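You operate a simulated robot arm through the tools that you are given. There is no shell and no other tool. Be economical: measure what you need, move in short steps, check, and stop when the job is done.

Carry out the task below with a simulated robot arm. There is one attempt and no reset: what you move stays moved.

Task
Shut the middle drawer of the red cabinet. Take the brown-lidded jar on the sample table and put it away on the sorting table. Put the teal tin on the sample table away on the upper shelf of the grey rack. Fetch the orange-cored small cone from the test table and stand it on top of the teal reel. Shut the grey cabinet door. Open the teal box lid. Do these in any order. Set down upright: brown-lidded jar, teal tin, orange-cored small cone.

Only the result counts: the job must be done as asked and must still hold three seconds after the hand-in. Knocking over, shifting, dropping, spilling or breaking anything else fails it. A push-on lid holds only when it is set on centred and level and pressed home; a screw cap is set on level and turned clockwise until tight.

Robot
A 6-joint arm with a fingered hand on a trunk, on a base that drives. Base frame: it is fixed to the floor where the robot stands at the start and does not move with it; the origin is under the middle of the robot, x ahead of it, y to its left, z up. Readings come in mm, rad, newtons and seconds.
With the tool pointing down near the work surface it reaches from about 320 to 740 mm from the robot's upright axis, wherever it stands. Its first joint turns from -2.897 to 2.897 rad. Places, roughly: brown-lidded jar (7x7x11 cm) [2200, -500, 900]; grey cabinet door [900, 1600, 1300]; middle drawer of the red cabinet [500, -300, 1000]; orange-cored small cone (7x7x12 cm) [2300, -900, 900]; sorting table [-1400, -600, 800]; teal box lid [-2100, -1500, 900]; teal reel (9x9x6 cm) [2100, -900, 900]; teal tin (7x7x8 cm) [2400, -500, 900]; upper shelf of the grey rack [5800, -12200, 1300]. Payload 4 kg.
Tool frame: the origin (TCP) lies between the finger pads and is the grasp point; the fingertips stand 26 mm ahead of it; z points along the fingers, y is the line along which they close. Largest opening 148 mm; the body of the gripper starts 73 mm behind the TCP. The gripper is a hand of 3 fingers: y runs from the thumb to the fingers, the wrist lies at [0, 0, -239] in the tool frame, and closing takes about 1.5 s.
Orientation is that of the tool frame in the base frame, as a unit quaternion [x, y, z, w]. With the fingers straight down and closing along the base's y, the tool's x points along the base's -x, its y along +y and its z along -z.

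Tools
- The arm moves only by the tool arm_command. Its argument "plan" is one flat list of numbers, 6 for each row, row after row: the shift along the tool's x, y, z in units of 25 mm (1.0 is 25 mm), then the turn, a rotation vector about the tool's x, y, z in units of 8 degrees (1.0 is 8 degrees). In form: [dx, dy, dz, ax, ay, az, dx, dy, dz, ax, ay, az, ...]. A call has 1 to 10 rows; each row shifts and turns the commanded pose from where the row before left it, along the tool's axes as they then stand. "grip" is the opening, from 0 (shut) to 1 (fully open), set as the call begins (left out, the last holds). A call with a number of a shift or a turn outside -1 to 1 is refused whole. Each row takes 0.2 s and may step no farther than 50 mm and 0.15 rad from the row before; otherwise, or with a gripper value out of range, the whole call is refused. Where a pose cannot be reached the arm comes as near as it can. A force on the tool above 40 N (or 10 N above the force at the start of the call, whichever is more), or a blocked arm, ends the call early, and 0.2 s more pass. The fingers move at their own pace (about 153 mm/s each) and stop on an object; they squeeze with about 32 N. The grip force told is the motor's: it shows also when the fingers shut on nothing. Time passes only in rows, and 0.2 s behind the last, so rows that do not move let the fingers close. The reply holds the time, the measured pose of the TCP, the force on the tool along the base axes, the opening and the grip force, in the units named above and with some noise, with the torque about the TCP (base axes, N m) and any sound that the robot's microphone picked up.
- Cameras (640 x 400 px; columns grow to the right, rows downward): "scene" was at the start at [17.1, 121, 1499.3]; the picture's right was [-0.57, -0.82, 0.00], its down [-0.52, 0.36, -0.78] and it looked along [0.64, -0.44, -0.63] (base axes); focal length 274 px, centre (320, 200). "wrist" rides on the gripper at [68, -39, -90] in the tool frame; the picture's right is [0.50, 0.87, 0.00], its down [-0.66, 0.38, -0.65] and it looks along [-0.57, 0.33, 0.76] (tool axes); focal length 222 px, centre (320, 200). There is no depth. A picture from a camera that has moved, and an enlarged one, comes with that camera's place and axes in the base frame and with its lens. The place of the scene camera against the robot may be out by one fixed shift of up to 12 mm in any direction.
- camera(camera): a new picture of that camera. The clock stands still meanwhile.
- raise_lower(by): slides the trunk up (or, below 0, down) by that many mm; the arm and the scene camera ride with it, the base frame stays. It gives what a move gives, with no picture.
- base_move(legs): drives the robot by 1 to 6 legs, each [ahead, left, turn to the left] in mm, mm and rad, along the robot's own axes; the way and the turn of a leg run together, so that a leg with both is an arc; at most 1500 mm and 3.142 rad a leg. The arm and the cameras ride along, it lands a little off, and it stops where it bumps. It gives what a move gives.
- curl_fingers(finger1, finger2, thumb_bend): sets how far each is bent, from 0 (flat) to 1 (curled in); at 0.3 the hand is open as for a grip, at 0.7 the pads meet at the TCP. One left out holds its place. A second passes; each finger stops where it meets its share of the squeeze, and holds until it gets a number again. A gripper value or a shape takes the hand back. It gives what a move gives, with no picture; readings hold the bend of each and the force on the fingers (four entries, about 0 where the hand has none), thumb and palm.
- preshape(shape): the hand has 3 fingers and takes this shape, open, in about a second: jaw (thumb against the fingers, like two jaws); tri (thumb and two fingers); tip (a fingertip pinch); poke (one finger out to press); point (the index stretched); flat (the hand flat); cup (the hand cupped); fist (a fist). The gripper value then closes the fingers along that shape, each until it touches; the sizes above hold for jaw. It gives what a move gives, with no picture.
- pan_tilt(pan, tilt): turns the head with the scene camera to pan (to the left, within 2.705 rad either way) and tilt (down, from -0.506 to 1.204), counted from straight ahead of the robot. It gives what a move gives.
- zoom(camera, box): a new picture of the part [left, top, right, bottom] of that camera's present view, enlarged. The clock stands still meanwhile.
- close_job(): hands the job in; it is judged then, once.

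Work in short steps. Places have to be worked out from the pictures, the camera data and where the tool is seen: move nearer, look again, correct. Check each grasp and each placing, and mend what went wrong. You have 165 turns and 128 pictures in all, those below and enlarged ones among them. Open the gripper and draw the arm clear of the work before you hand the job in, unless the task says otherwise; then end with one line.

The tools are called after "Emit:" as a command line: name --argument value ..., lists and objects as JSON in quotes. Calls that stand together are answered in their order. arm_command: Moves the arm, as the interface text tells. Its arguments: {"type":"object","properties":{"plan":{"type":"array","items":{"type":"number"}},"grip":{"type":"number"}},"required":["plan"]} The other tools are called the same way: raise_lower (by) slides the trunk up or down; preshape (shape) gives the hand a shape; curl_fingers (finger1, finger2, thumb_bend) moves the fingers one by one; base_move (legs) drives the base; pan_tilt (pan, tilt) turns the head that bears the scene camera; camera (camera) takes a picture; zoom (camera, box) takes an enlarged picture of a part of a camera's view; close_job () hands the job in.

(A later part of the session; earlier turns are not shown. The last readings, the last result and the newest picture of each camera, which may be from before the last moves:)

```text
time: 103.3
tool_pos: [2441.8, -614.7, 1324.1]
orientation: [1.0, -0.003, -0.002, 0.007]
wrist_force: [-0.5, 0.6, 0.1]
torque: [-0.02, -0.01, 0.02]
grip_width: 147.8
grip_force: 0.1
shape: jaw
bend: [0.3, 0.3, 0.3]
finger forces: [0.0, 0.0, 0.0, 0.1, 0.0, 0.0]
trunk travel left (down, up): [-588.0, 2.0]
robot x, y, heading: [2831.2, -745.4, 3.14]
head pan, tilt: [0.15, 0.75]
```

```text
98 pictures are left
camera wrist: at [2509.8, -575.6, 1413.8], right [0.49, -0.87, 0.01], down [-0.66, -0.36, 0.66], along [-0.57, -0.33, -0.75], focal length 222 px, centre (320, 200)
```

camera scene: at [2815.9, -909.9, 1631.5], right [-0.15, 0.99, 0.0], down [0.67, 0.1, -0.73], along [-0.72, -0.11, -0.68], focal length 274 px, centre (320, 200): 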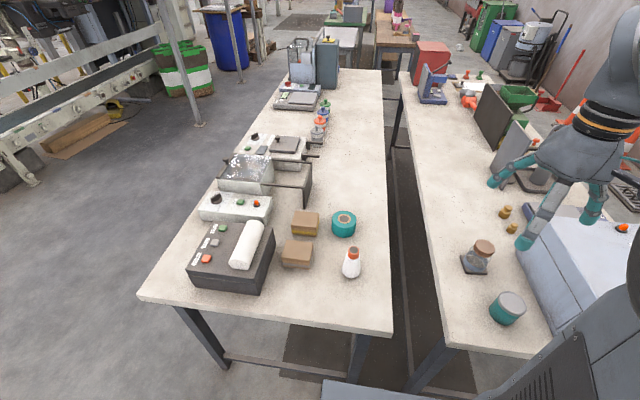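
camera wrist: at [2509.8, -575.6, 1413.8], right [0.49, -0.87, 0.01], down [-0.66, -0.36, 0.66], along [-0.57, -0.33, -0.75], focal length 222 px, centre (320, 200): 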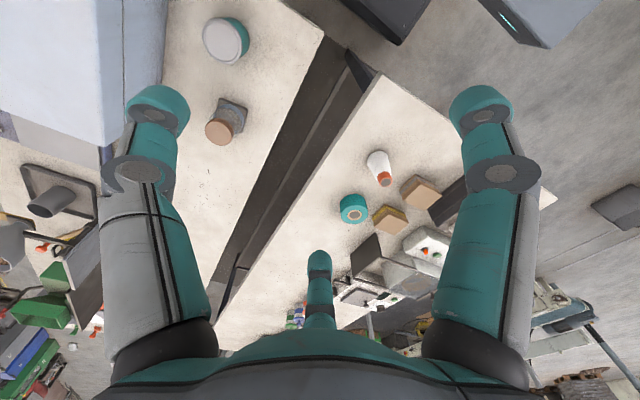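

Everything is in view now. I'll enlarge the scene view to locate the four objects.

Emit:
zoom --camera "scene" --box '[270, 190, 430, 290]'

Emit:
zoom --camera "scene" --box '[430, 210, 590, 350]'

Emit:
zoom --camera "wrist" --box '[160, 0, 480, 240]'

```text
4.00 times, centred on (350, 240) of scene
camera zoom: at [2815.9, -909.9, 1631.5], right [-0.15, 0.99, 0.0], down [0.67, 0.1, -0.73], along [-0.72, -0.11, -0.68], focal length 1094 px, centre (200, 40)
```

zoom: 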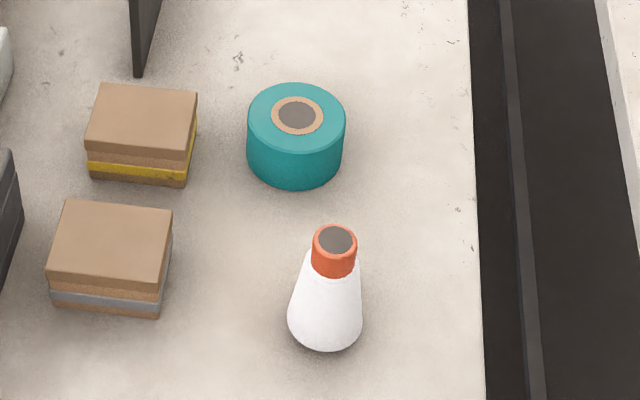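

```text
2.86 times, centred on (510, 280) of scene
camera zoom: at [2815.9, -909.9, 1631.5], right [-0.15, 0.99, 0.0], down [0.67, 0.1, -0.73], along [-0.72, -0.11, -0.68], focal length 781 px, centre (-223, -29)
```

zoom: 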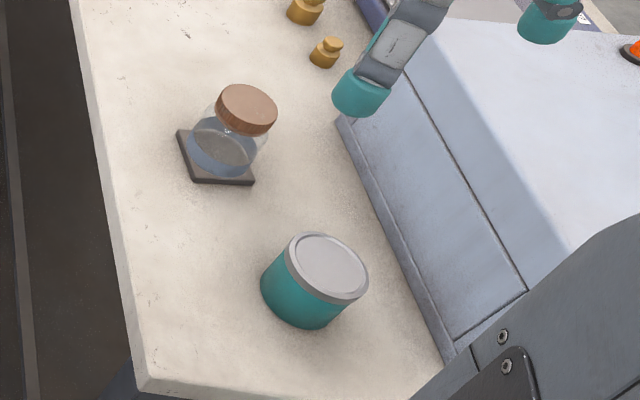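

```text
1.67 times, centred on (320, 120) of wrist
camera zoom: at [2509.8, -575.6, 1413.8], right [0.49, -0.87, 0.01], down [-0.66, -0.36, 0.66], along [-0.57, -0.33, -0.75], focal length 370 px, centre (320, 333)
```

zoom: 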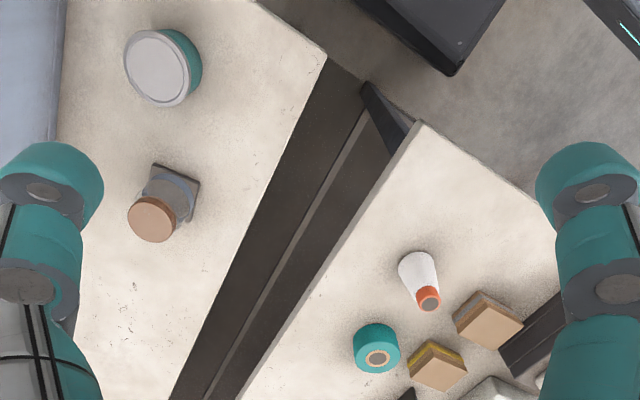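

Triangulation gives: cone top ≈(2298,-892,950), reel top ≈(2115,-932,895), tin ≈(2387,-448), and jar ≈(2227,-490) on a coaster, with the table at about z 835. I'll shift the base slightly for reach, then move above the cone.

Emit:
base_move --legs '[[30, 90, 0]]'

```text
time: 104.4
tool_pos: [2411.0, -706.5, 1324.5]
orientation: [1.0, -0.003, -0.001, 0.007]
wrist_force: [-0.3, -0.6, 0.5]
torque: [0.03, -0.01, -0.01]
grip_width: 147.7
grip_force: 0.0
shape: jaw
bend: [0.3, 0.3, 0.3]
finger forces: [0.0, 0.1, 0.0, 0.1, 0.0, 0.1]
trunk travel left (down, up): [-588.0, 2.0]
robot x, y, heading: [2799.2, -834.4, -3.144]
head pan, tilt: [0.15, 0.75]
```

The base moved as asked, so I'll bring the tool over the cone and down to z≈1120.

Emit:
arm_command --plan '[-0.565, 0.93, 1, 0, 0, 0, -0.565, 0.93, 1, 0, 0, 0, -0.565, 0.93, 1, 0, 0, 0, -0.565, 0.93, 1, 0, 0, 0, -0.565, 0.93, 1, 0, 0, 0, -0.565, 0.93, 1, 0, 0, 0, -0.565, 0.93, 1, 0, 0, 0, -0.565, 0.93, 1, 0, 0, 0]' --grip 0.75

Emit:
camera --camera "wrist"

Emit:
camera --camera "scene"

```text
time: 106.2
tool_pos: [2297.9, -893.5, 1128.1]
orientation: [1.0, -0.004, -0.003, 0.007]
wrist_force: [0.2, -0.3, -0.5]
torque: [0.02, -0.03, -0.02]
grip_width: 111.6
grip_force: 0.0
shape: jaw
bend: [0.26, 0.26, 0.55]
finger forces: [0.1, 0.0, 0.0, 0.0, 0.1, 0.0]
trunk travel left (down, up): [-588.0, 2.0]
robot x, y, heading: [2799.5, -834.8, -3.14]
head pan, tilt: [0.15, 0.75]
```

```text
94 pictures are left
camera wrist: at [2364.2, -853.7, 1217.6], right [0.49, -0.87, 0.01], down [-0.66, -0.37, 0.66], along [-0.57, -0.33, -0.75], focal length 222 px, centre (320, 200)
```

wrist: 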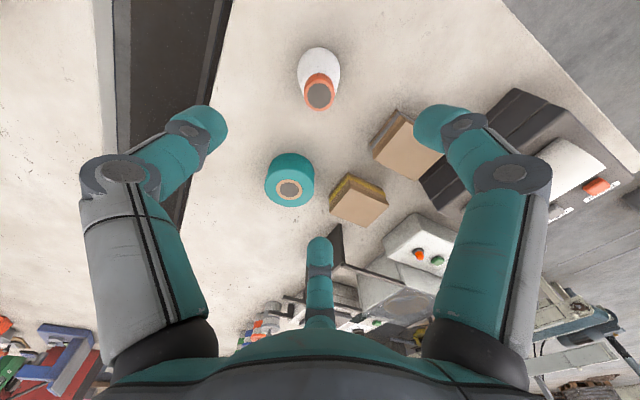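

```text
93 pictures are left
camera scene: at [2785.6, -999.3, 1631.4], right [-0.15, 0.99, 0.0], down [0.67, 0.1, -0.73], along [-0.72, -0.11, -0.68], focal length 274 px, centre (320, 200)
```

scene: 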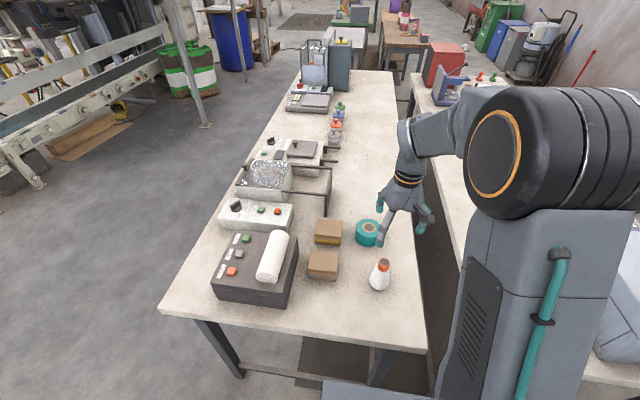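

The wrist view puts the cone top directly under the TCP. I'll descend to z≈920, check, then close.

Emit:
arm_command --plan '[0, 0, 1, 0, 0, 0, 0, 0, 1, 0, 0, 0, 0, 0, 1, 0, 0, 0, 0, 0, 1, 0, 0, 0, 0, 0, 1, 0, 0, 0, 0, 0, 1, 0, 0, 0, 0, 0, 1, 0, 0, 0, 0, 0, 1, 0, 0, 0, 0, 0, 0.4, 0, 0, 0]'

Emit:
camera --camera "wrist"

```text
time: 108.2
tool_pos: [2298.0, -896.8, 915.6]
orientation: [1.0, -0.003, 0.0, 0.007]
wrist_force: [0.1, 0.1, 0.7]
torque: [0.0, 0.0, 0.0]
grip_width: 111.3
grip_force: 0.0
shape: jaw
bend: [0.26, 0.26, 0.55]
finger forces: [0.1, 0.1, 0.0, 0.0, 0.0, 0.0]
trunk travel left (down, up): [-588.0, 2.0]
robot x, y, heading: [2803.7, -834.3, -3.14]
head pan, tilt: [0.15, 0.75]
```

```text
92 pictures are left
camera wrist: at [2365.2, -856.5, 1006.4], right [0.5, -0.87, 0.01], down [-0.66, -0.37, 0.66], along [-0.57, -0.33, -0.75], focal length 222 px, centre (320, 200)
```

wrist: 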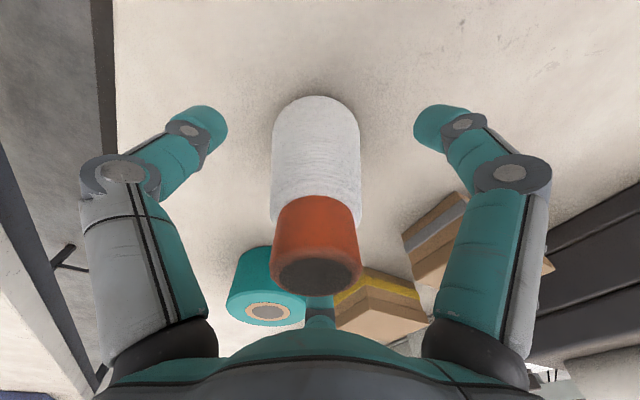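

The cone is centred among the fingers. Closing.

Emit:
arm_command --plan '[0, 0, 0, 0, 0, 0, 0, 0, 0, 0, 0, 0, 0, 0, 0, 0, 0, 0, 0, 0, 0, 0, 0, 0, 0, 0, 0, 0, 0, 0, 0, 0, 0, 0, 0, 0, 0, 0, 0, 0, 0, 0, 0, 0, 0, 0, 0, 0]' --grip 0

Emit:
camera --camera "wrist"

```text
time: 110.0
tool_pos: [2298.5, -897.1, 918.0]
orientation: [1.0, -0.003, 0.0, 0.006]
wrist_force: [-0.5, -0.3, 1.0]
torque: [0.02, 0.01, 0.01]
grip_width: 46.8
grip_force: 31.9
shape: jaw
bend: [0.77, 0.76, 0.7]
finger forces: [28.3, 28.2, 0.0, 0.0, 28.8, 0.1]
trunk travel left (down, up): [-588.0, 2.0]
robot x, y, heading: [2801.2, -833.7, -3.144]
head pan, tilt: [0.15, 0.75]
```

```text
91 pictures are left
camera wrist: at [2365.3, -856.5, 1006.8], right [0.5, -0.87, 0.01], down [-0.66, -0.37, 0.66], along [-0.57, -0.33, -0.75], focal length 222 px, centre (320, 200)
```

wrist: 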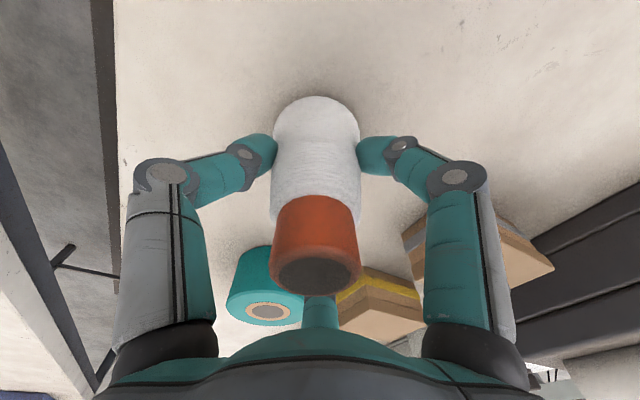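

The grip is firm, at 47 mm. I'll lift 100 mm and check that it holds.

Emit:
arm_command --plan '[0, 0, -0.5, 0, 0, 0, 0, 0, -0.5, 0, 0, 0, 0, 0, -1, 0, 0, 0, 0, 0, -1, 0, 0, 0, 0, 0, -1, 0, 0, 0]'

Emit:
camera --camera "wrist"

Emit:
camera --camera "scene"

```text
time: 111.2
tool_pos: [2299.2, -895.0, 1019.4]
orientation: [1.0, -0.003, -0.001, 0.008]
wrist_force: [0.9, -0.8, -2.3]
torque: [-0.03, 0.0, -0.01]
grip_width: 46.8
grip_force: 31.6
shape: jaw
bend: [0.77, 0.76, 0.7]
finger forces: [28.2, 28.2, 0.0, 0.1, 28.7, 0.1]
trunk travel left (down, up): [-588.0, 2.0]
robot x, y, heading: [2800.1, -835.8, -3.14]
head pan, tilt: [0.15, 0.75]
```

```text
90 pictures are left
camera wrist: at [2366.1, -854.5, 1108.5], right [0.49, -0.87, 0.01], down [-0.66, -0.37, 0.66], along [-0.57, -0.33, -0.75], focal length 222 px, centre (320, 200)
```

wrist: 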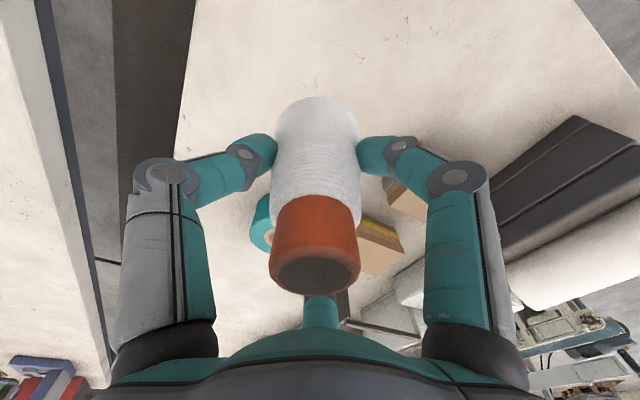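

```text
89 pictures are left
camera scene: at [2786.1, -999.1, 1631.4], right [-0.15, 0.99, 0.0], down [0.67, 0.1, -0.73], along [-0.72, -0.11, -0.68], focal length 274 px, centre (320, 200)
```

scene: 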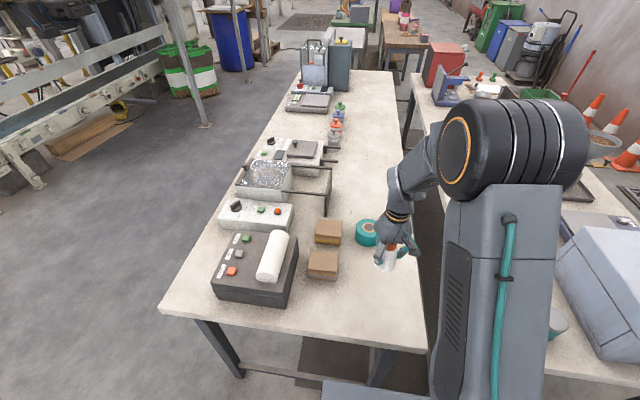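

Held well. Three sightings put the reel top at ≈(2116,-932,900). I'll carry the cone across at this height.

Emit:
arm_command --plan '[-0.915, 0.185, 0, 0, 0, 0, -0.915, 0.185, 0, 0, 0, 0, -0.915, 0.185, 0, 0, 0, 0, -0.915, 0.185, 0, 0, 0, 0, -0.915, 0.185, 0, 0, 0, 0, -0.915, 0.185, 0, 0, 0, 0, -0.915, 0.185, 0, 0, 0, 0, -0.915, 0.185, 0, 0, 0, 0]'

Emit:
camera --camera "wrist"

Emit:
zoom --camera "scene" --box '[300, 180, 440, 290]'

```text
time: 113.0
tool_pos: [2113.6, -931.6, 1018.0]
orientation: [1.0, -0.003, -0.001, 0.006]
wrist_force: [-0.1, -0.6, -2.0]
torque: [-0.04, -0.01, -0.02]
grip_width: 46.8
grip_force: 32.4
shape: jaw
bend: [0.77, 0.76, 0.7]
finger forces: [28.2, 28.4, 0.0, 0.0, 28.7, 0.0]
trunk travel left (down, up): [-588.0, 2.0]
robot x, y, heading: [2799.8, -836.8, -3.139]
head pan, tilt: [0.15, 0.75]
```

```text
88 pictures are left
camera wrist: at [2181.6, -891.3, 1107.8], right [0.49, -0.87, 0.01], down [-0.66, -0.37, 0.66], along [-0.57, -0.33, -0.75], focal length 222 px, centre (320, 200)
```

wrist: 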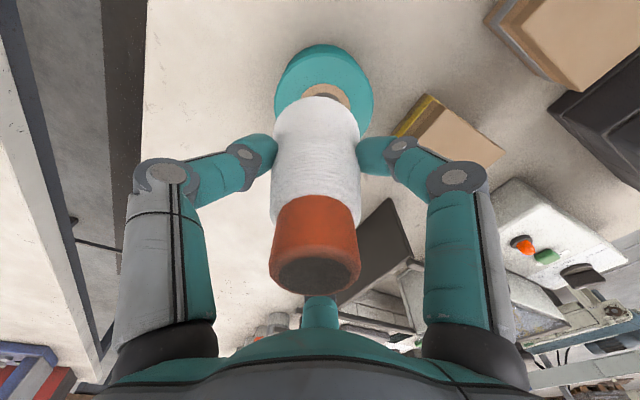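

```text
3.64 times, centred on (370, 235) of scene
camera zoom: at [2785.5, -999.2, 1631.4], right [-0.15, 0.99, 0.0], down [0.67, 0.1, -0.73], along [-0.72, -0.11, -0.68], focal length 994 px, centre (138, 73)
```

zoom: 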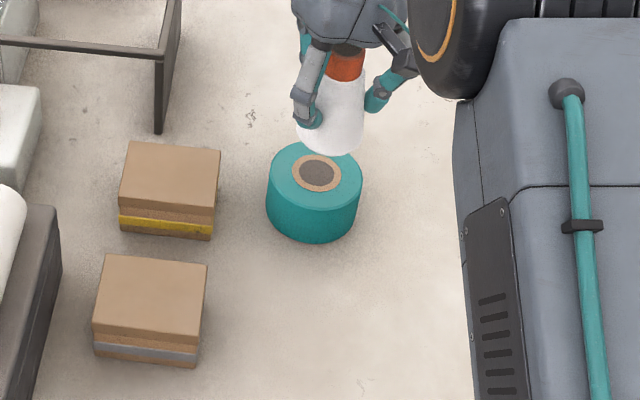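

Comparing views, the reel centre is nearer (2124,-928), so the cone must go about 13 mm in +x and 4 mm in +y. I'll adjust and lower a little, then check again.

Emit:
arm_command --plan '[0.26, -0.08, 0.4, 0, 0, 0, 0.26, -0.08, 0.4, 0, 0, 0]'

Emit:
camera --camera "wrist"

Emit:
zoom --camera "scene" --box '[330, 190, 410, 260]'

```text
time: 113.6
tool_pos: [2126.4, -925.9, 996.7]
orientation: [1.0, -0.003, 0.0, 0.006]
wrist_force: [-0.4, -0.1, -1.5]
torque: [0.02, 0.03, 0.01]
grip_width: 46.6
grip_force: 32.0
shape: jaw
bend: [0.77, 0.76, 0.7]
finger forces: [28.1, 28.3, 0.0, 0.1, 28.6, 0.0]
trunk travel left (down, up): [-588.0, 2.0]
robot x, y, heading: [2798.1, -832.6, -3.143]
head pan, tilt: [0.15, 0.75]
```

```text
86 pictures are left
camera wrist: at [2193.8, -886.5, 1087.2], right [0.5, -0.87, 0.01], down [-0.66, -0.37, 0.66], along [-0.57, -0.33, -0.75], focal length 222 px, centre (320, 200)
```

wrist: 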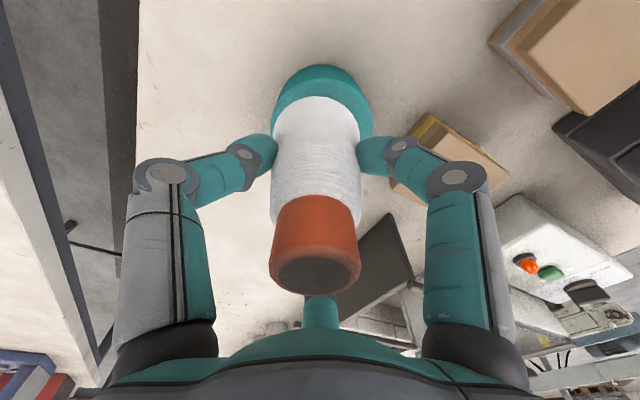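

```text
5.71 times, centred on (370, 225) of scene
camera zoom: at [2785.7, -999.1, 1631.4], right [-0.15, 0.99, 0.0], down [0.67, 0.1, -0.73], along [-0.72, -0.11, -0.68], focal length 1563 px, centre (34, 57)
```

zoom: 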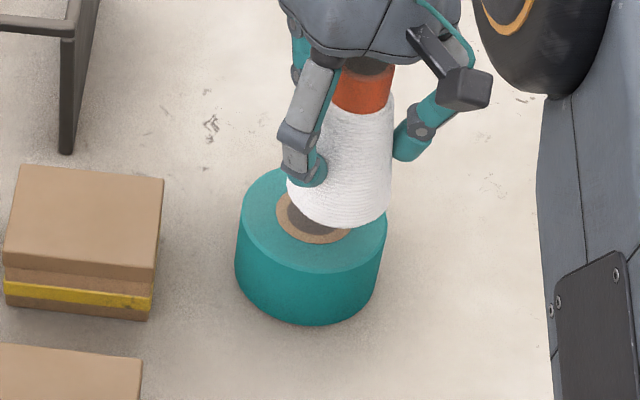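

The cone stands about 8 mm too far +y by the scene view and 5 mm by the wrist view. I'll shift (+3,-7) and lower gently to contact, expected near TCP z 978.

Emit:
arm_command --plan '[0.12, 0.28, 0, 0, 0, 0, 0, 0, 0.2, 0, 0, 0, 0, 0, 0.2, 0, 0, 0, 0, 0, 0.15, 0, 0, 0]'

Emit:
zoom --camera "scene" --box '[330, 190, 410, 260]'

```text
time: 114.6
tool_pos: [2129.3, -934.3, 983.3]
orientation: [1.0, -0.003, -0.002, 0.008]
wrist_force: [-0.6, 0.4, -2.1]
torque: [0.01, 0.02, -0.01]
grip_width: 46.7
grip_force: 32.2
shape: jaw
bend: [0.77, 0.76, 0.7]
finger forces: [28.2, 28.2, 0.2, 0.0, 28.7, 0.0]
trunk travel left (down, up): [-588.0, 2.0]
robot x, y, heading: [2804.5, -833.1, -3.14]
head pan, tilt: [0.15, 0.75]
```

```text
5.71 times, centred on (370, 225) of scene
camera zoom: at [2785.8, -999.2, 1631.4], right [-0.15, 0.99, 0.0], down [0.67, 0.1, -0.73], along [-0.72, -0.11, -0.68], focal length 1563 px, centre (34, 57)
```

zoom: 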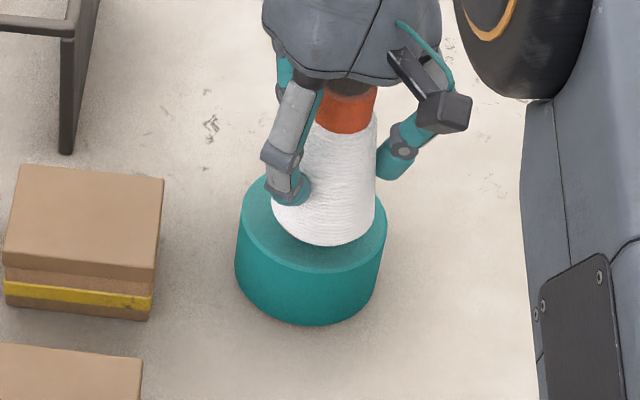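

Nearly centred: about 6 mm more toward -y. I'll shift and lower slowly to contact.

Emit:
arm_command --plan '[0, 0.2, 0, 0, 0, 0, 0, 0, 0.12, 0, 0, 0, 0, 0, 0.1, 0, 0, 0, 0, 0, 0, 0, 0, 0]'

Emit:
zoom --camera "scene" --box '[330, 190, 410, 260]'

```text
time: 115.6
tool_pos: [2130.2, -939.0, 978.6]
orientation: [1.0, -0.003, -0.001, 0.007]
wrist_force: [-0.4, 0.8, -2.3]
torque: [0.03, 0.03, -0.01]
grip_width: 46.6
grip_force: 32.1
shape: jaw
bend: [0.77, 0.76, 0.7]
finger forces: [28.1, 28.2, 0.0, 0.1, 28.6, 0.0]
trunk travel left (down, up): [-588.0, 2.0]
robot x, y, heading: [2801.5, -834.3, -3.135]
head pan, tilt: [0.15, 0.75]
```

```text
5.71 times, centred on (370, 225) of scene
camera zoom: at [2785.8, -999.2, 1631.4], right [-0.15, 0.99, 0.0], down [0.67, 0.1, -0.73], along [-0.72, -0.11, -0.68], focal length 1563 px, centre (34, 57)
```

zoom: 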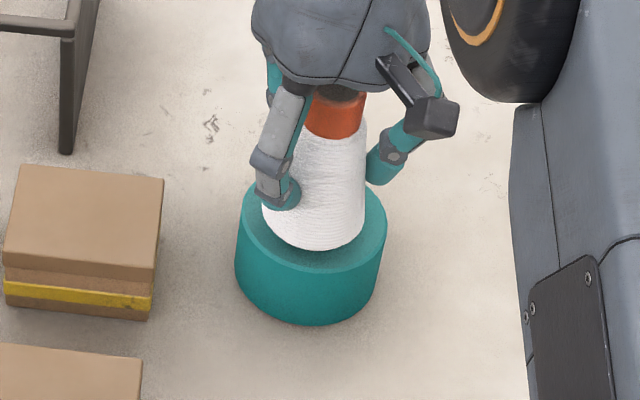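

Centred now. I'll keep lowering in 2.5 mm steps until the force shows contact.

Emit:
arm_command --plan '[0, 0, 0.1, 0, 0, 0, 0, 0, 0.1, 0, 0, 0, 0, 0, 0, 0, 0, 0]'

```text
time: 116.4
tool_pos: [2130.9, -940.7, 972.9]
orientation: [1.0, -0.001, -0.002, 0.007]
wrist_force: [-0.8, 0.7, -1.8]
torque: [-0.03, 0.03, -0.02]
grip_width: 46.7
grip_force: 31.8
shape: jaw
bend: [0.77, 0.76, 0.7]
finger forces: [28.2, 28.2, 0.0, 0.1, 28.6, 0.0]
trunk travel left (down, up): [-588.0, 2.0]
robot x, y, heading: [2801.1, -832.5, -3.142]
head pan, tilt: [0.15, 0.75]
```

Still no contact; continuing down.

Emit:
arm_command --plan '[0, 0, 0.1, 0, 0, 0, 0, 0, 0.1, 0, 0, 0, 0, 0, 0, 0, 0, 0]'

Emit:
zoom --camera "scene" --box '[330, 190, 410, 260]'

```text
time: 117.2
tool_pos: [2129.6, -938.0, 970.6]
orientation: [1.0, -0.003, -0.003, 0.007]
wrist_force: [-0.9, -1.5, 17.4]
torque: [0.01, -0.07, 0.02]
grip_width: 47.1
grip_force: 31.8
shape: jaw
bend: [0.77, 0.76, 0.7]
finger forces: [31.8, 32.4, 0.0, 0.1, 32.1, 0.0]
trunk travel left (down, up): [-588.0, 2.0]
robot x, y, heading: [2799.7, -831.7, -3.142]
head pan, tilt: [0.15, 0.75]
```

```text
5.71 times, centred on (370, 225) of scene
camera zoom: at [2787.6, -999.0, 1631.7], right [-0.15, 0.99, 0.0], down [0.67, 0.1, -0.73], along [-0.72, -0.11, -0.68], focal length 1563 px, centre (34, 57)
```

zoom: 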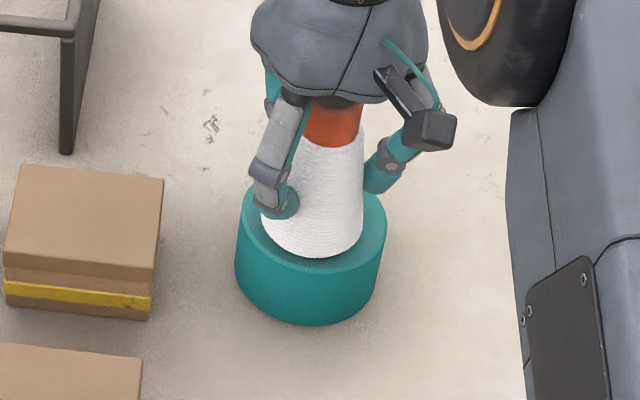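

Contact at 17 N, well centred. I'll ease up 1 mm, open partially, then raise.

Emit:
arm_command --plan '[0, 0, -0.04, 0, 0, 0, 0, 0, 0, 0, 0, 0]'

Emit:
arm_command --plan '[0, 0, 0, 0, 0, 0, 0, 0, 0, 0, 0, 0, 0, 0, 0, 0, 0, 0, 0, 0, 0, 0, 0, 0, 0, 0, 0, 0, 0, 0]' --grip 0.75

Emit:
arm_command --plan '[0, 0, -0.6, 0, 0, 0, 0, 0, -1, 0, 0, 0, 0, 0, -1, 0, 0, 0, 0, 0, -1, 0, 0, 0, 0, 0, -1, 0, 0, 0, 0, 0, -1, 0, 0, 0, 0, 0, -1, 0, 0, 0]'

Emit:
camera --camera "wrist"

Emit:
zoom --camera "scene" --box '[330, 190, 410, 260]'

```text
time: 117.8
tool_pos: [2130.3, -938.7, 970.8]
orientation: [1.0, -0.002, -0.003, 0.007]
wrist_force: [-3.6, -2.2, 17.9]
torque: [0.07, 0.07, 0.02]
grip_width: 47.1
grip_force: 32.3
shape: jaw
bend: [0.77, 0.76, 0.7]
finger forces: [31.3, 33.2, 0.0, 0.0, 32.0, 0.1]
trunk travel left (down, up): [-588.0, 2.0]
robot x, y, heading: [2800.7, -834.2, -3.142]
head pan, tilt: [0.15, 0.75]
```

```text
time: 119.0
tool_pos: [2130.1, -939.1, 969.7]
orientation: [1.0, -0.003, -0.001, 0.008]
wrist_force: [0.3, 0.0, 0.1]
torque: [0.03, 0.0, 0.0]
grip_width: 110.9
grip_force: 0.1
shape: jaw
bend: [0.27, 0.27, 0.55]
finger forces: [0.0, 0.0, 0.1, 0.0, 0.1, 0.0]
trunk travel left (down, up): [-588.0, 2.0]
robot x, y, heading: [2800.4, -835.6, -3.139]
head pan, tilt: [0.15, 0.75]
```

```text
time: 120.6
tool_pos: [2130.1, -937.6, 1134.9]
orientation: [1.0, -0.003, -0.001, 0.007]
wrist_force: [0.2, -0.8, -0.3]
torque: [-0.02, -0.01, -0.04]
grip_width: 111.0
grip_force: 0.1
shape: jaw
bend: [0.27, 0.27, 0.55]
finger forces: [0.0, 0.1, 0.0, 0.0, 0.1, 0.1]
trunk travel left (down, up): [-588.0, 2.0]
robot x, y, heading: [2800.1, -832.6, -3.141]
head pan, tilt: [0.15, 0.75]
```

```text
81 pictures are left
camera wrist: at [2198.1, -896.9, 1224.5], right [0.5, -0.87, 0.01], down [-0.66, -0.37, 0.66], along [-0.57, -0.33, -0.75], focal length 222 px, centre (320, 200)
```

wrist: 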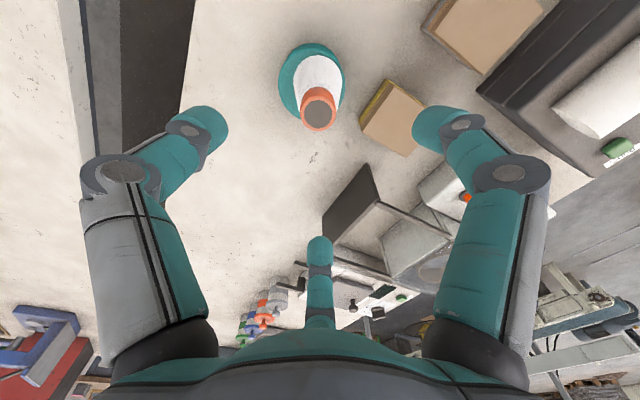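

```text
5.71 times, centred on (370, 225) of scene
camera zoom: at [2786.1, -999.1, 1631.4], right [-0.15, 0.99, 0.0], down [0.67, 0.1, -0.73], along [-0.72, -0.11, -0.68], focal length 1563 px, centre (34, 57)
```

zoom: 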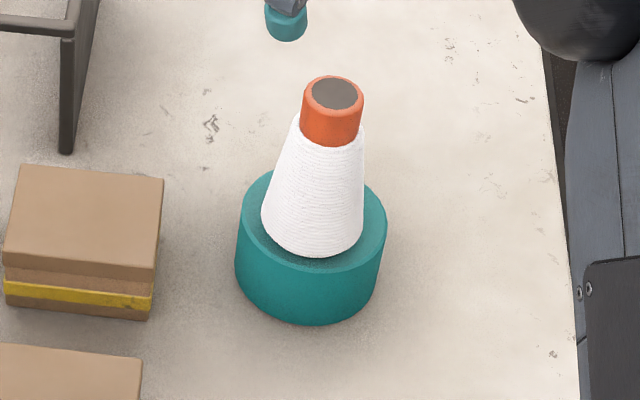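

The cone stands centred on the reel. Next is the jar, so I'll move over it at (2227,-490), staying high.

Emit:
arm_command --plan '[0.216, -1, 0, 0, 0, 0, 0.216, -1, 0, 0, 0, 0, 0.216, -1, 0, 0, 0, 0, 0.216, -1, 0, 0, 0, 0, 0.216, -1, 0, 0, 0, 0, 0.216, -1, 0, 0, 0, 0, 0.216, -1, 0, 0, 0, 0, 0.216, -1, 0, 0, 0, 0, 0.216, -1, 0, 0, 0, 0]'

Emit:
arm_command --plan '[0.216, -1, 0, 0, 0, 0, 0.216, -1, 0, 0, 0, 0, 0.216, -1, 0, 0, 0, 0, 0.216, -1, 0, 0, 0, 0, 0.216, -1, 0, 0, 0, 0, 0.216, -1, 0, 0, 0, 0, 0.216, -1, 0, 0, 0, 0, 0.216, -1, 0, 0, 0, 0, 0.216, -0.9, 0, 0, 0, 0]'

Emit:
camera --camera "wrist"

Emit:
camera --camera "scene"

```text
time: 122.6
tool_pos: [2180.9, -712.1, 1131.2]
orientation: [1.0, -0.003, 0.0, 0.007]
wrist_force: [0.0, 0.6, 0.0]
torque: [-0.02, 0.0, -0.02]
grip_width: 111.1
grip_force: 0.1
shape: jaw
bend: [0.27, 0.27, 0.55]
finger forces: [0.0, 0.0, 0.0, 0.1, 0.1, 0.0]
trunk travel left (down, up): [-588.0, 2.0]
robot x, y, heading: [2800.9, -831.8, -3.141]
head pan, tilt: [0.15, 0.75]
```

```text
time: 124.6
tool_pos: [2232.8, -489.6, 1128.3]
orientation: [1.0, -0.002, -0.001, 0.007]
wrist_force: [-0.4, 1.1, -0.6]
torque: [-0.01, -0.01, -0.01]
grip_width: 110.9
grip_force: 0.1
shape: jaw
bend: [0.27, 0.27, 0.55]
finger forces: [0.0, 0.1, 0.0, 0.1, 0.1, 0.0]
trunk travel left (down, up): [-588.0, 2.0]
robot x, y, heading: [2800.1, -832.7, -3.14]
head pan, tilt: [0.15, 0.75]
```

```text
79 pictures are left
camera wrist: at [2299.4, -449.8, 1218.2], right [0.49, -0.87, 0.01], down [-0.66, -0.36, 0.66], along [-0.57, -0.33, -0.75], focal length 222 px, centre (320, 200)
```

wrist: 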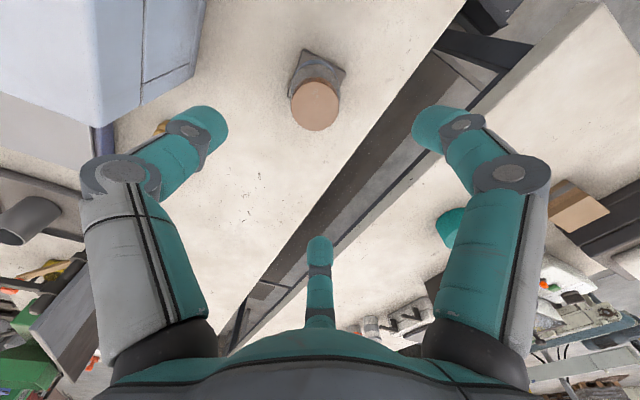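

```text
78 pictures are left
camera scene: at [2786.0, -998.7, 1631.5], right [-0.15, 0.99, 0.0], down [0.67, 0.1, -0.73], along [-0.72, -0.11, -0.68], focal length 274 px, centre (320, 200)
```

scene: 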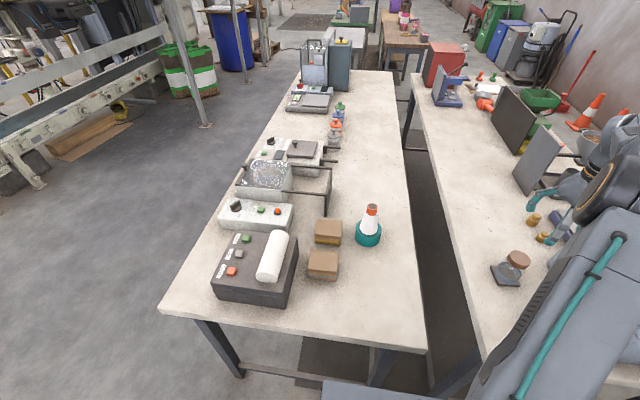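

The jar lid is at ≈(2222,-493), 11 mm off. I'll correct and descend to z≈950 for a check.

Emit:
arm_command --plan '[-0.22, 0.06, 1, 0, 0, 0, -0.22, 0.06, 1, 0, 0, 0, 0, 0, 1, 0, 0, 0, 0, 0, 1, 0, 0, 0, 0, 0, 1, 0, 0, 0, 0, 0, 1, 0, 0, 0, 0, 0, 0.9, 0, 0, 0]'

Emit:
camera --camera "wrist"

```text
time: 126.2
tool_pos: [2217.0, -495.1, 955.7]
orientation: [1.0, -0.003, -0.002, 0.007]
wrist_force: [0.1, 0.4, -0.1]
torque: [-0.03, -0.02, -0.03]
grip_width: 110.7
grip_force: 0.0
shape: jaw
bend: [0.27, 0.27, 0.55]
finger forces: [0.1, 0.0, 0.0, 0.0, 0.1, 0.0]
trunk travel left (down, up): [-588.0, 2.0]
robot x, y, heading: [2799.8, -830.9, -3.133]
head pan, tilt: [0.15, 0.75]
```

```text
77 pictures are left
camera wrist: at [2285.0, -454.7, 1045.6], right [0.5, -0.87, 0.01], down [-0.66, -0.37, 0.66], along [-0.57, -0.33, -0.75], focal length 222 px, centre (320, 200)
```

wrist: 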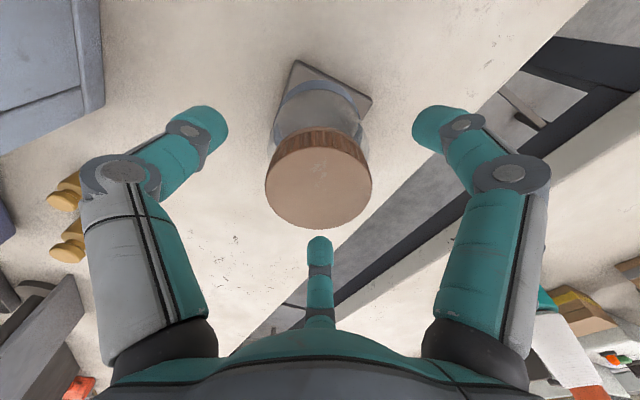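

Lid centre ≈(2222,-491). I'll nudge (+5,+3), descend to z≈902, and look again.

Emit:
arm_command --plan '[0.2, -0.14, 0.6, 0, 0, 0, 0, 0, 0.8, 0, 0, 0, 0, 0, 0.7, 0, 0, 0]'

Emit:
camera --camera "wrist"

```text
time: 127.0
tool_pos: [2224.1, -493.5, 902.8]
orientation: [1.0, -0.003, -0.002, 0.008]
wrist_force: [0.1, -0.1, 0.4]
torque: [0.01, 0.0, 0.0]
grip_width: 110.7
grip_force: 0.1
shape: jaw
bend: [0.27, 0.27, 0.55]
finger forces: [0.0, 0.1, 0.0, 0.1, 0.1, 0.0]
trunk travel left (down, up): [-588.0, 2.0]
robot x, y, heading: [2800.3, -832.2, -3.142]
head pan, tilt: [0.15, 0.75]
```

```text
76 pictures are left
camera wrist: at [2290.8, -452.7, 992.5], right [0.5, -0.87, 0.01], down [-0.66, -0.37, 0.66], along [-0.57, -0.33, -0.75], focal length 222 px, centre (320, 200)
```

wrist: 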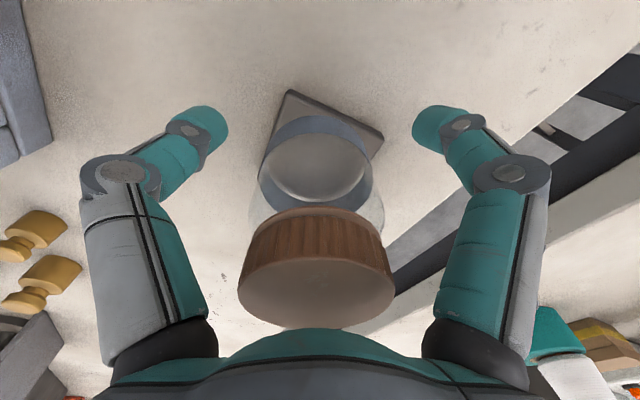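

The jar's glass body is between the fingers, and the lid is above them. Closing.

Emit:
arm_command --plan '[0, 0, 0, 0, 0, 0, 0, 0, 0, 0, 0, 0, 0, 0, 0, 0, 0, 0, 0, 0, 0, 0, 0, 0, 0, 0, 0, 0, 0, 0, 0, 0, 0, 0, 0, 0, 0, 0, 0, 0, 0, 0]' --grip 0

Emit:
arm_command --plan '[0, 0, -0.3, 0, 0, 0, 0, 0, -0.5, 0, 0, 0, 0, 0, -1, 0, 0, 0, 0, 0, -1, 0, 0, 0, 0, 0, -1, 0, 0, 0]'

Emit:
camera --camera "wrist"

```text
time: 128.6
tool_pos: [2224.0, -492.2, 902.2]
orientation: [1.0, -0.003, -0.001, 0.007]
wrist_force: [-0.6, -0.9, 0.2]
torque: [0.03, -0.01, 0.01]
grip_width: 57.3
grip_force: 31.7
shape: jaw
bend: [0.77, 0.77, 0.7]
finger forces: [28.7, 28.4, 0.1, 0.1, 29.0, 0.0]
trunk travel left (down, up): [-588.0, 2.0]
robot x, y, heading: [2803.6, -832.5, -3.146]
head pan, tilt: [0.15, 0.75]
```

```text
time: 129.8
tool_pos: [2222.5, -490.7, 996.3]
orientation: [1.0, -0.004, -0.001, 0.007]
wrist_force: [0.3, 0.3, -2.2]
torque: [-0.01, -0.03, -0.01]
grip_width: 57.0
grip_force: 32.3
shape: jaw
bend: [0.77, 0.77, 0.7]
finger forces: [28.8, 28.5, 0.0, 0.0, 29.1, 0.0]
trunk travel left (down, up): [-588.0, 2.0]
robot x, y, heading: [2800.3, -834.0, -3.145]
head pan, tilt: [0.15, 0.75]
```

```text
75 pictures are left
camera wrist: at [2290.7, -450.4, 1086.7], right [0.5, -0.87, 0.01], down [-0.66, -0.37, 0.66], along [-0.57, -0.33, -0.75], focal length 222 px, centre (320, 200)
```

wrist: 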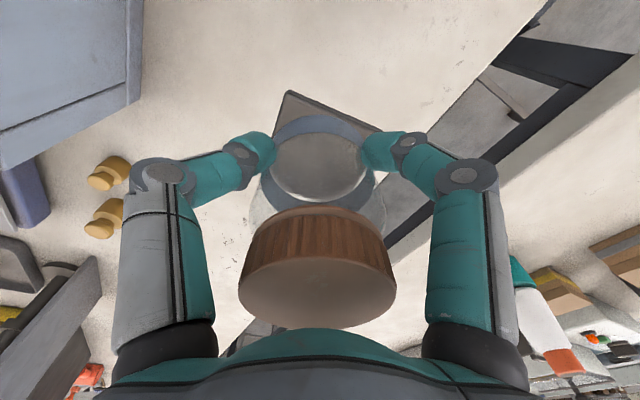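

Lifted. The square plate seems to have come along with the jar; I'll check that in the scene view.

Emit:
camera --camera "scene"

Emit:
zoom --camera "scene" --box '[450, 190, 610, 310]'

```text
74 pictures are left
camera scene: at [2786.0, -999.0, 1631.4], right [-0.15, 0.99, 0.0], down [0.67, 0.1, -0.73], along [-0.72, -0.11, -0.68], focal length 274 px, centre (320, 200)
```

scene: 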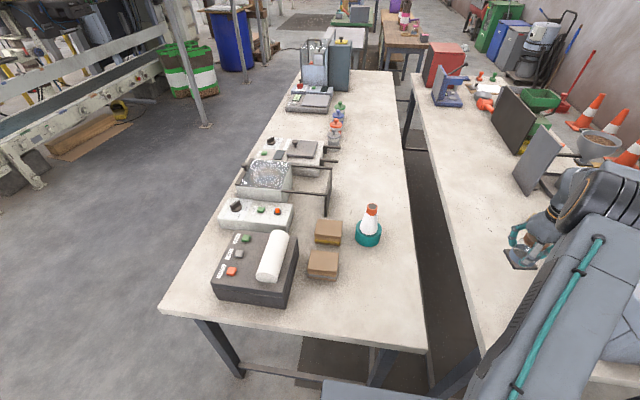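

```text
3.33 times, centred on (530, 250) of scene
camera zoom: at [2786.0, -999.0, 1631.4], right [-0.15, 0.99, 0.0], down [0.67, 0.1, -0.73], along [-0.72, -0.11, -0.68], focal length 912 px, centre (-380, 33)
```

zoom: 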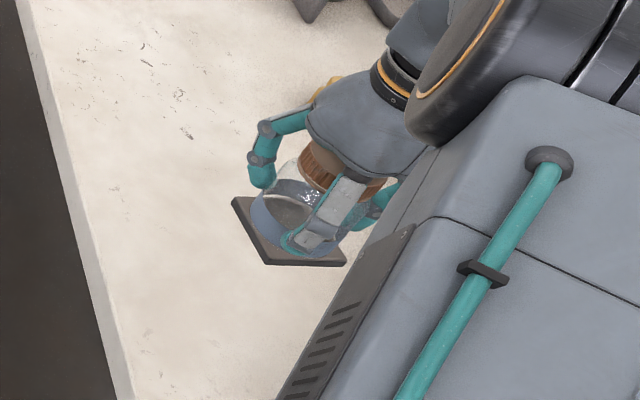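

The plate is the jar's own foot, and the coaster-like spot is empty, so the jar is held whole. I'll raise and tuck the arm, then back out and drive the south aisle at y≈-2000 toward the sorting table.

Emit:
arm_command --plan '[0.2, 0.4, -1, 0, 0, 0, 0.4, 0.6, -1, 0, 0, 0, 0.7, 0.8, -1, 0, 0, 0, 0.8, 0.8, -1, 0, 0, 0, 0.8, 0.8, -1, 0, 0, 0, 0.8, 0.8, -1, 0, 0, 0, 0.8, 0.8, -1, 0, 0, 0, 0.8, 0.8, -1, 0, 0, 0, 0.8, 0.8, -1, 0, 0, 0, 0.8, 0.8, -1, 0, 0, 0]'

Emit:
base_move --legs '[[-170, 0, 0], [0, 1150, 0], [600, 0, 0]]'

Emit:
pan_tilt --pan 0.0 --tilt 0.35

Emit:
camera --camera "scene"

```text
time: 132.0
tool_pos: [2395.1, -673.2, 1250.2]
orientation: [1.0, -0.002, -0.001, 0.007]
wrist_force: [0.9, 0.3, -1.5]
torque: [-0.01, -0.01, -0.03]
grip_width: 56.9
grip_force: 31.8
shape: jaw
bend: [0.77, 0.77, 0.7]
finger forces: [28.8, 28.6, 0.0, 0.1, 29.0, 0.1]
trunk travel left (down, up): [-588.0, 2.0]
robot x, y, heading: [2801.9, -833.8, -3.14]
head pan, tilt: [0.15, 0.75]
```

```text
time: 141.9
tool_pos: [1957.6, -1798.3, 1251.0]
orientation: [1.0, -0.012, -0.001, 0.007]
wrist_force: [-0.3, 0.4, -1.3]
torque: [0.01, 0.01, -0.01]
grip_width: 56.9
grip_force: 31.7
shape: jaw
bend: [0.77, 0.77, 0.7]
finger forces: [28.8, 28.4, 0.0, 0.0, 29.2, 0.0]
trunk travel left (down, up): [-588.0, 2.0]
robot x, y, heading: [2361.4, -1969.5, 3.12]
head pan, tilt: [0.15, 0.75]
```

```text
time: 142.8
tool_pos: [1957.7, -1799.3, 1250.2]
orientation: [1.0, -0.012, -0.002, 0.007]
wrist_force: [0.4, -1.0, -1.8]
torque: [-0.02, -0.02, -0.01]
grip_width: 57.0
grip_force: 32.4
shape: jaw
bend: [0.77, 0.77, 0.7]
finger forces: [28.7, 28.5, 0.1, 0.0, 29.0, 0.1]
trunk travel left (down, up): [-588.0, 2.0]
robot x, y, heading: [2360.6, -1971.7, 3.121]
head pan, tilt: [0.0, 0.351]
```

```text
72 pictures are left
camera scene: at [2331.8, -2119.6, 1667.0], right [0.02, 1.0, 0.0], down [0.34, -0.01, -0.94], along [-0.94, 0.02, -0.34], focal length 274 px, centre (320, 200)
```

scene: 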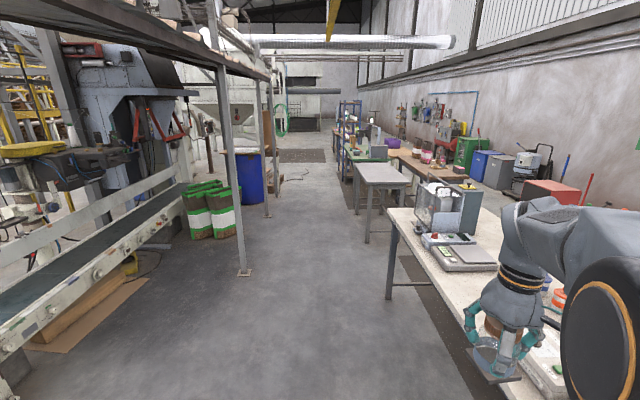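

The aisle is clear. I'll drive west to x≈-190, then look toward the sorting table.

Emit:
base_move --legs '[[0, 0, 0.02], [1300, 0, 0], [1250, 0, 0]]'

Emit:
pan_tilt --pan -0.6 --tilt 0.45

Emit:
camera --camera "scene"

```text
time: 155.6
tool_pos: [-586.5, -1763.6, 1250.9]
orientation: [1.0, -0.014, -0.001, 0.007]
wrist_force: [0.1, 0.2, -1.5]
torque: [0.0, -0.05, -0.01]
grip_width: 57.2
grip_force: 32.1
shape: jaw
bend: [0.77, 0.77, 0.7]
finger forces: [28.8, 28.5, 0.0, 0.1, 29.1, 0.1]
trunk travel left (down, up): [-588.0, 2.0]
robot x, y, heading: [-183.2, -1933.5, 3.12]
head pan, tilt: [0.0, 0.351]
```

```text
time: 156.6
tool_pos: [-585.5, -1763.8, 1249.6]
orientation: [1.0, -0.014, 0.0, 0.006]
wrist_force: [0.2, -0.9, -2.7]
torque: [0.02, 0.01, -0.01]
grip_width: 56.7
grip_force: 31.7
shape: jaw
bend: [0.77, 0.77, 0.7]
finger forces: [28.8, 28.5, 0.2, 0.0, 29.1, 0.0]
trunk travel left (down, up): [-588.0, 2.0]
robot x, y, heading: [-186.4, -1930.4, 3.121]
head pan, tilt: [-0.6, 0.45]
```

```text
71 pictures are left
camera scene: at [-195.4, -2033.5, 1657.9], right [0.58, 0.81, 0.0], down [0.35, -0.25, -0.9], along [-0.73, 0.52, -0.44], focal length 274 px, centre (320, 200)
```

scene: 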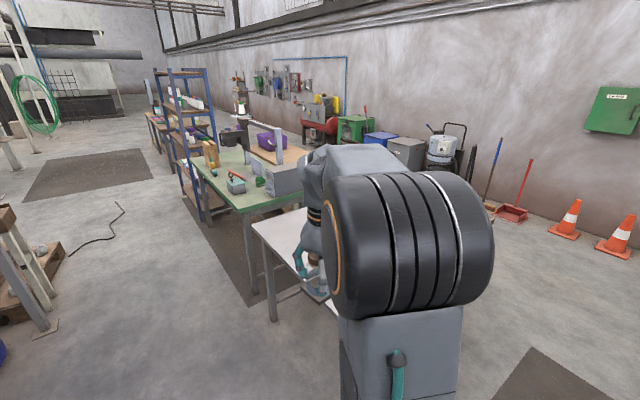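

The teal box with its red handle is on the green table at ≈(-2100,-1440), reachable later from the south side. Now I'll slide north through the gap to the sorting table.

Emit:
base_move --legs '[[0, 0, 0.02], [0, -1380, 0]]'

Emit:
pan_tilt --pan 0.15 --tilt 0.6

Emit:
camera --camera "scene"

```text
time: 163.8
tool_pos: [-576.7, -384.5, 1250.0]
orientation: [1.0, -0.01, -0.001, 0.007]
wrist_force: [-0.3, 0.0, -1.6]
torque: [-0.03, 0.0, -0.01]
grip_width: 56.9
grip_force: 31.8
shape: jaw
bend: [0.77, 0.77, 0.7]
finger forces: [28.8, 28.6, 0.0, 0.0, 29.1, 0.0]
trunk travel left (down, up): [-588.0, 2.0]
robot x, y, heading: [-172.8, -550.5, 3.129]
head pan, tilt: [-0.6, 0.45]
```

```text
time: 164.9
tool_pos: [-577.2, -385.1, 1249.6]
orientation: [1.0, -0.01, -0.001, 0.008]
wrist_force: [0.4, -0.1, -1.6]
torque: [0.0, 0.01, 0.03]
grip_width: 57.1
grip_force: 32.3
shape: jaw
bend: [0.77, 0.77, 0.7]
finger forces: [28.6, 28.4, 0.1, 0.0, 29.1, 0.0]
trunk travel left (down, up): [-588.0, 2.0]
robot x, y, heading: [-175.8, -551.6, 3.131]
head pan, tilt: [0.15, 0.6]
```

```text
70 pictures are left
camera scene: at [-195.8, -716.5, 1644.3], right [-0.13, 0.99, 0.0], down [0.56, 0.08, -0.83], along [-0.82, -0.11, -0.56], focal length 274 px, centre (320, 200)
```

scene: 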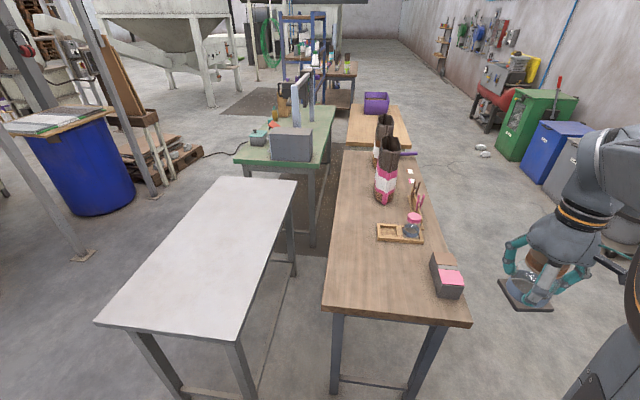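

The wooden table from x≈-767 to -2087 is the sorting table, with a free area at its near-left part. I'll drive up and set the jar at about (-960,-640).

Emit:
base_move --legs '[[285, 0, 0]]'

Emit:
arm_command --plan '[-0.3, 0.9, 0, 0, 0, 0, -0.3, 0.9, 0, 0, 0, 0, -0.3, 0.9, 0, 0, 0, 0, -0.3, 0.9, 0, 0, 0, 0, -0.3, 0.9, 0, 0, 0, 0, -0.3, 0.9, 0, 0, 0, 0, -0.3, 0.9, 0, 0, 0, 0, -0.3, 0.9, 0, 0, 0, 0, -0.3, 0.9, 0, 0, 0, 0, -0.3, 0.9, 0, 0, 0, 0]'

Emit:
arm_command --plan '[-0.3, 0.9, 1, 0, 0, 0, 0, 0, 1, 0, 0, 0, 0, 0, 1, 0, 0, 0, 0, 0, 1, 0, 0, 0, 0, 0, 1, 0, 0, 0, 0, 0, 1, 0, 0, 0, 0, 0, 1, 0, 0, 0, 0, 0, 1, 0, 0, 0]'

Emit:
camera --camera "wrist"

Emit:
camera --camera "scene"

```text
time: 166.9
tool_pos: [-860.8, -379.4, 1249.6]
orientation: [1.0, -0.01, -0.001, 0.007]
wrist_force: [0.4, 0.6, -1.1]
torque: [0.01, -0.02, -0.02]
grip_width: 57.1
grip_force: 31.6
shape: jaw
bend: [0.77, 0.77, 0.7]
finger forces: [28.8, 28.5, 0.0, 0.0, 29.3, 0.0]
trunk travel left (down, up): [-588.0, 2.0]
robot x, y, heading: [-458.6, -546.0, 3.126]
head pan, tilt: [0.15, 0.6]
```

```text
time: 169.1
tool_pos: [-940.1, -602.3, 1252.7]
orientation: [1.0, -0.011, -0.001, 0.007]
wrist_force: [-0.3, -0.4, -2.1]
torque: [-0.01, 0.0, 0.04]
grip_width: 57.1
grip_force: 31.6
shape: jaw
bend: [0.77, 0.77, 0.7]
finger forces: [28.8, 28.6, 0.0, 0.0, 29.2, 0.1]
trunk travel left (down, up): [-588.0, 2.0]
robot x, y, heading: [-457.7, -547.8, 3.125]
head pan, tilt: [0.15, 0.6]
```

```text
time: 170.9
tool_pos: [-950.2, -628.1, 1053.6]
orientation: [1.0, -0.01, -0.002, 0.007]
wrist_force: [-0.3, 0.0, -1.3]
torque: [-0.02, 0.01, 0.0]
grip_width: 56.7
grip_force: 31.2
shape: jaw
bend: [0.77, 0.77, 0.7]
finger forces: [28.8, 28.5, 0.0, 0.1, 29.1, 0.1]
trunk travel left (down, up): [-588.0, 2.0]
robot x, y, heading: [-454.9, -546.2, 3.127]
head pan, tilt: [0.15, 0.6]
```

```text
69 pictures are left
camera wrist: at [-881.7, -589.6, 1143.0], right [0.48, -0.88, 0.01], down [-0.66, -0.35, 0.66], along [-0.57, -0.33, -0.75], focal length 222 px, centre (320, 200)
```

wrist: 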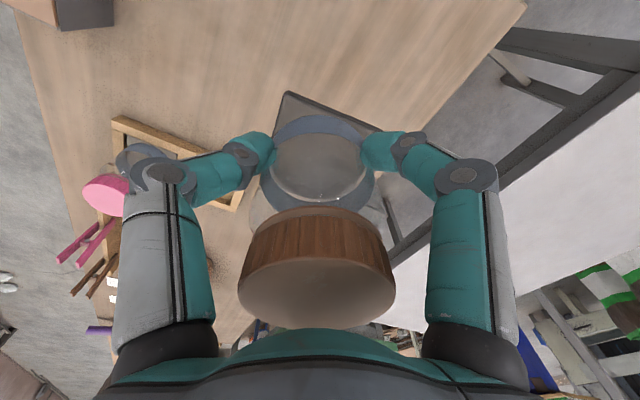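

```text
68 pictures are left
camera scene: at [-479.7, -712.4, 1644.3], right [-0.13, 0.99, 0.0], down [0.56, 0.08, -0.82], along [-0.82, -0.11, -0.57], focal length 274 px, centre (320, 200)
```

scene: 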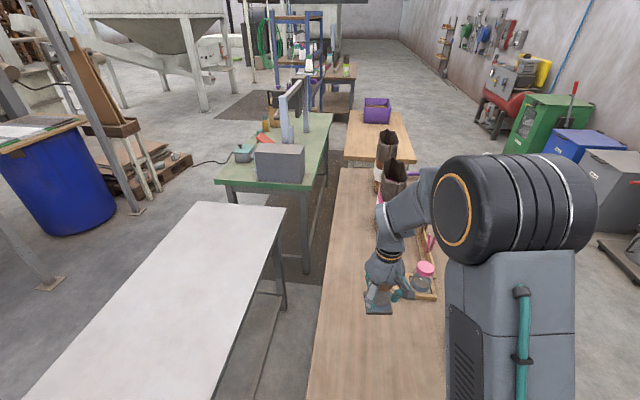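

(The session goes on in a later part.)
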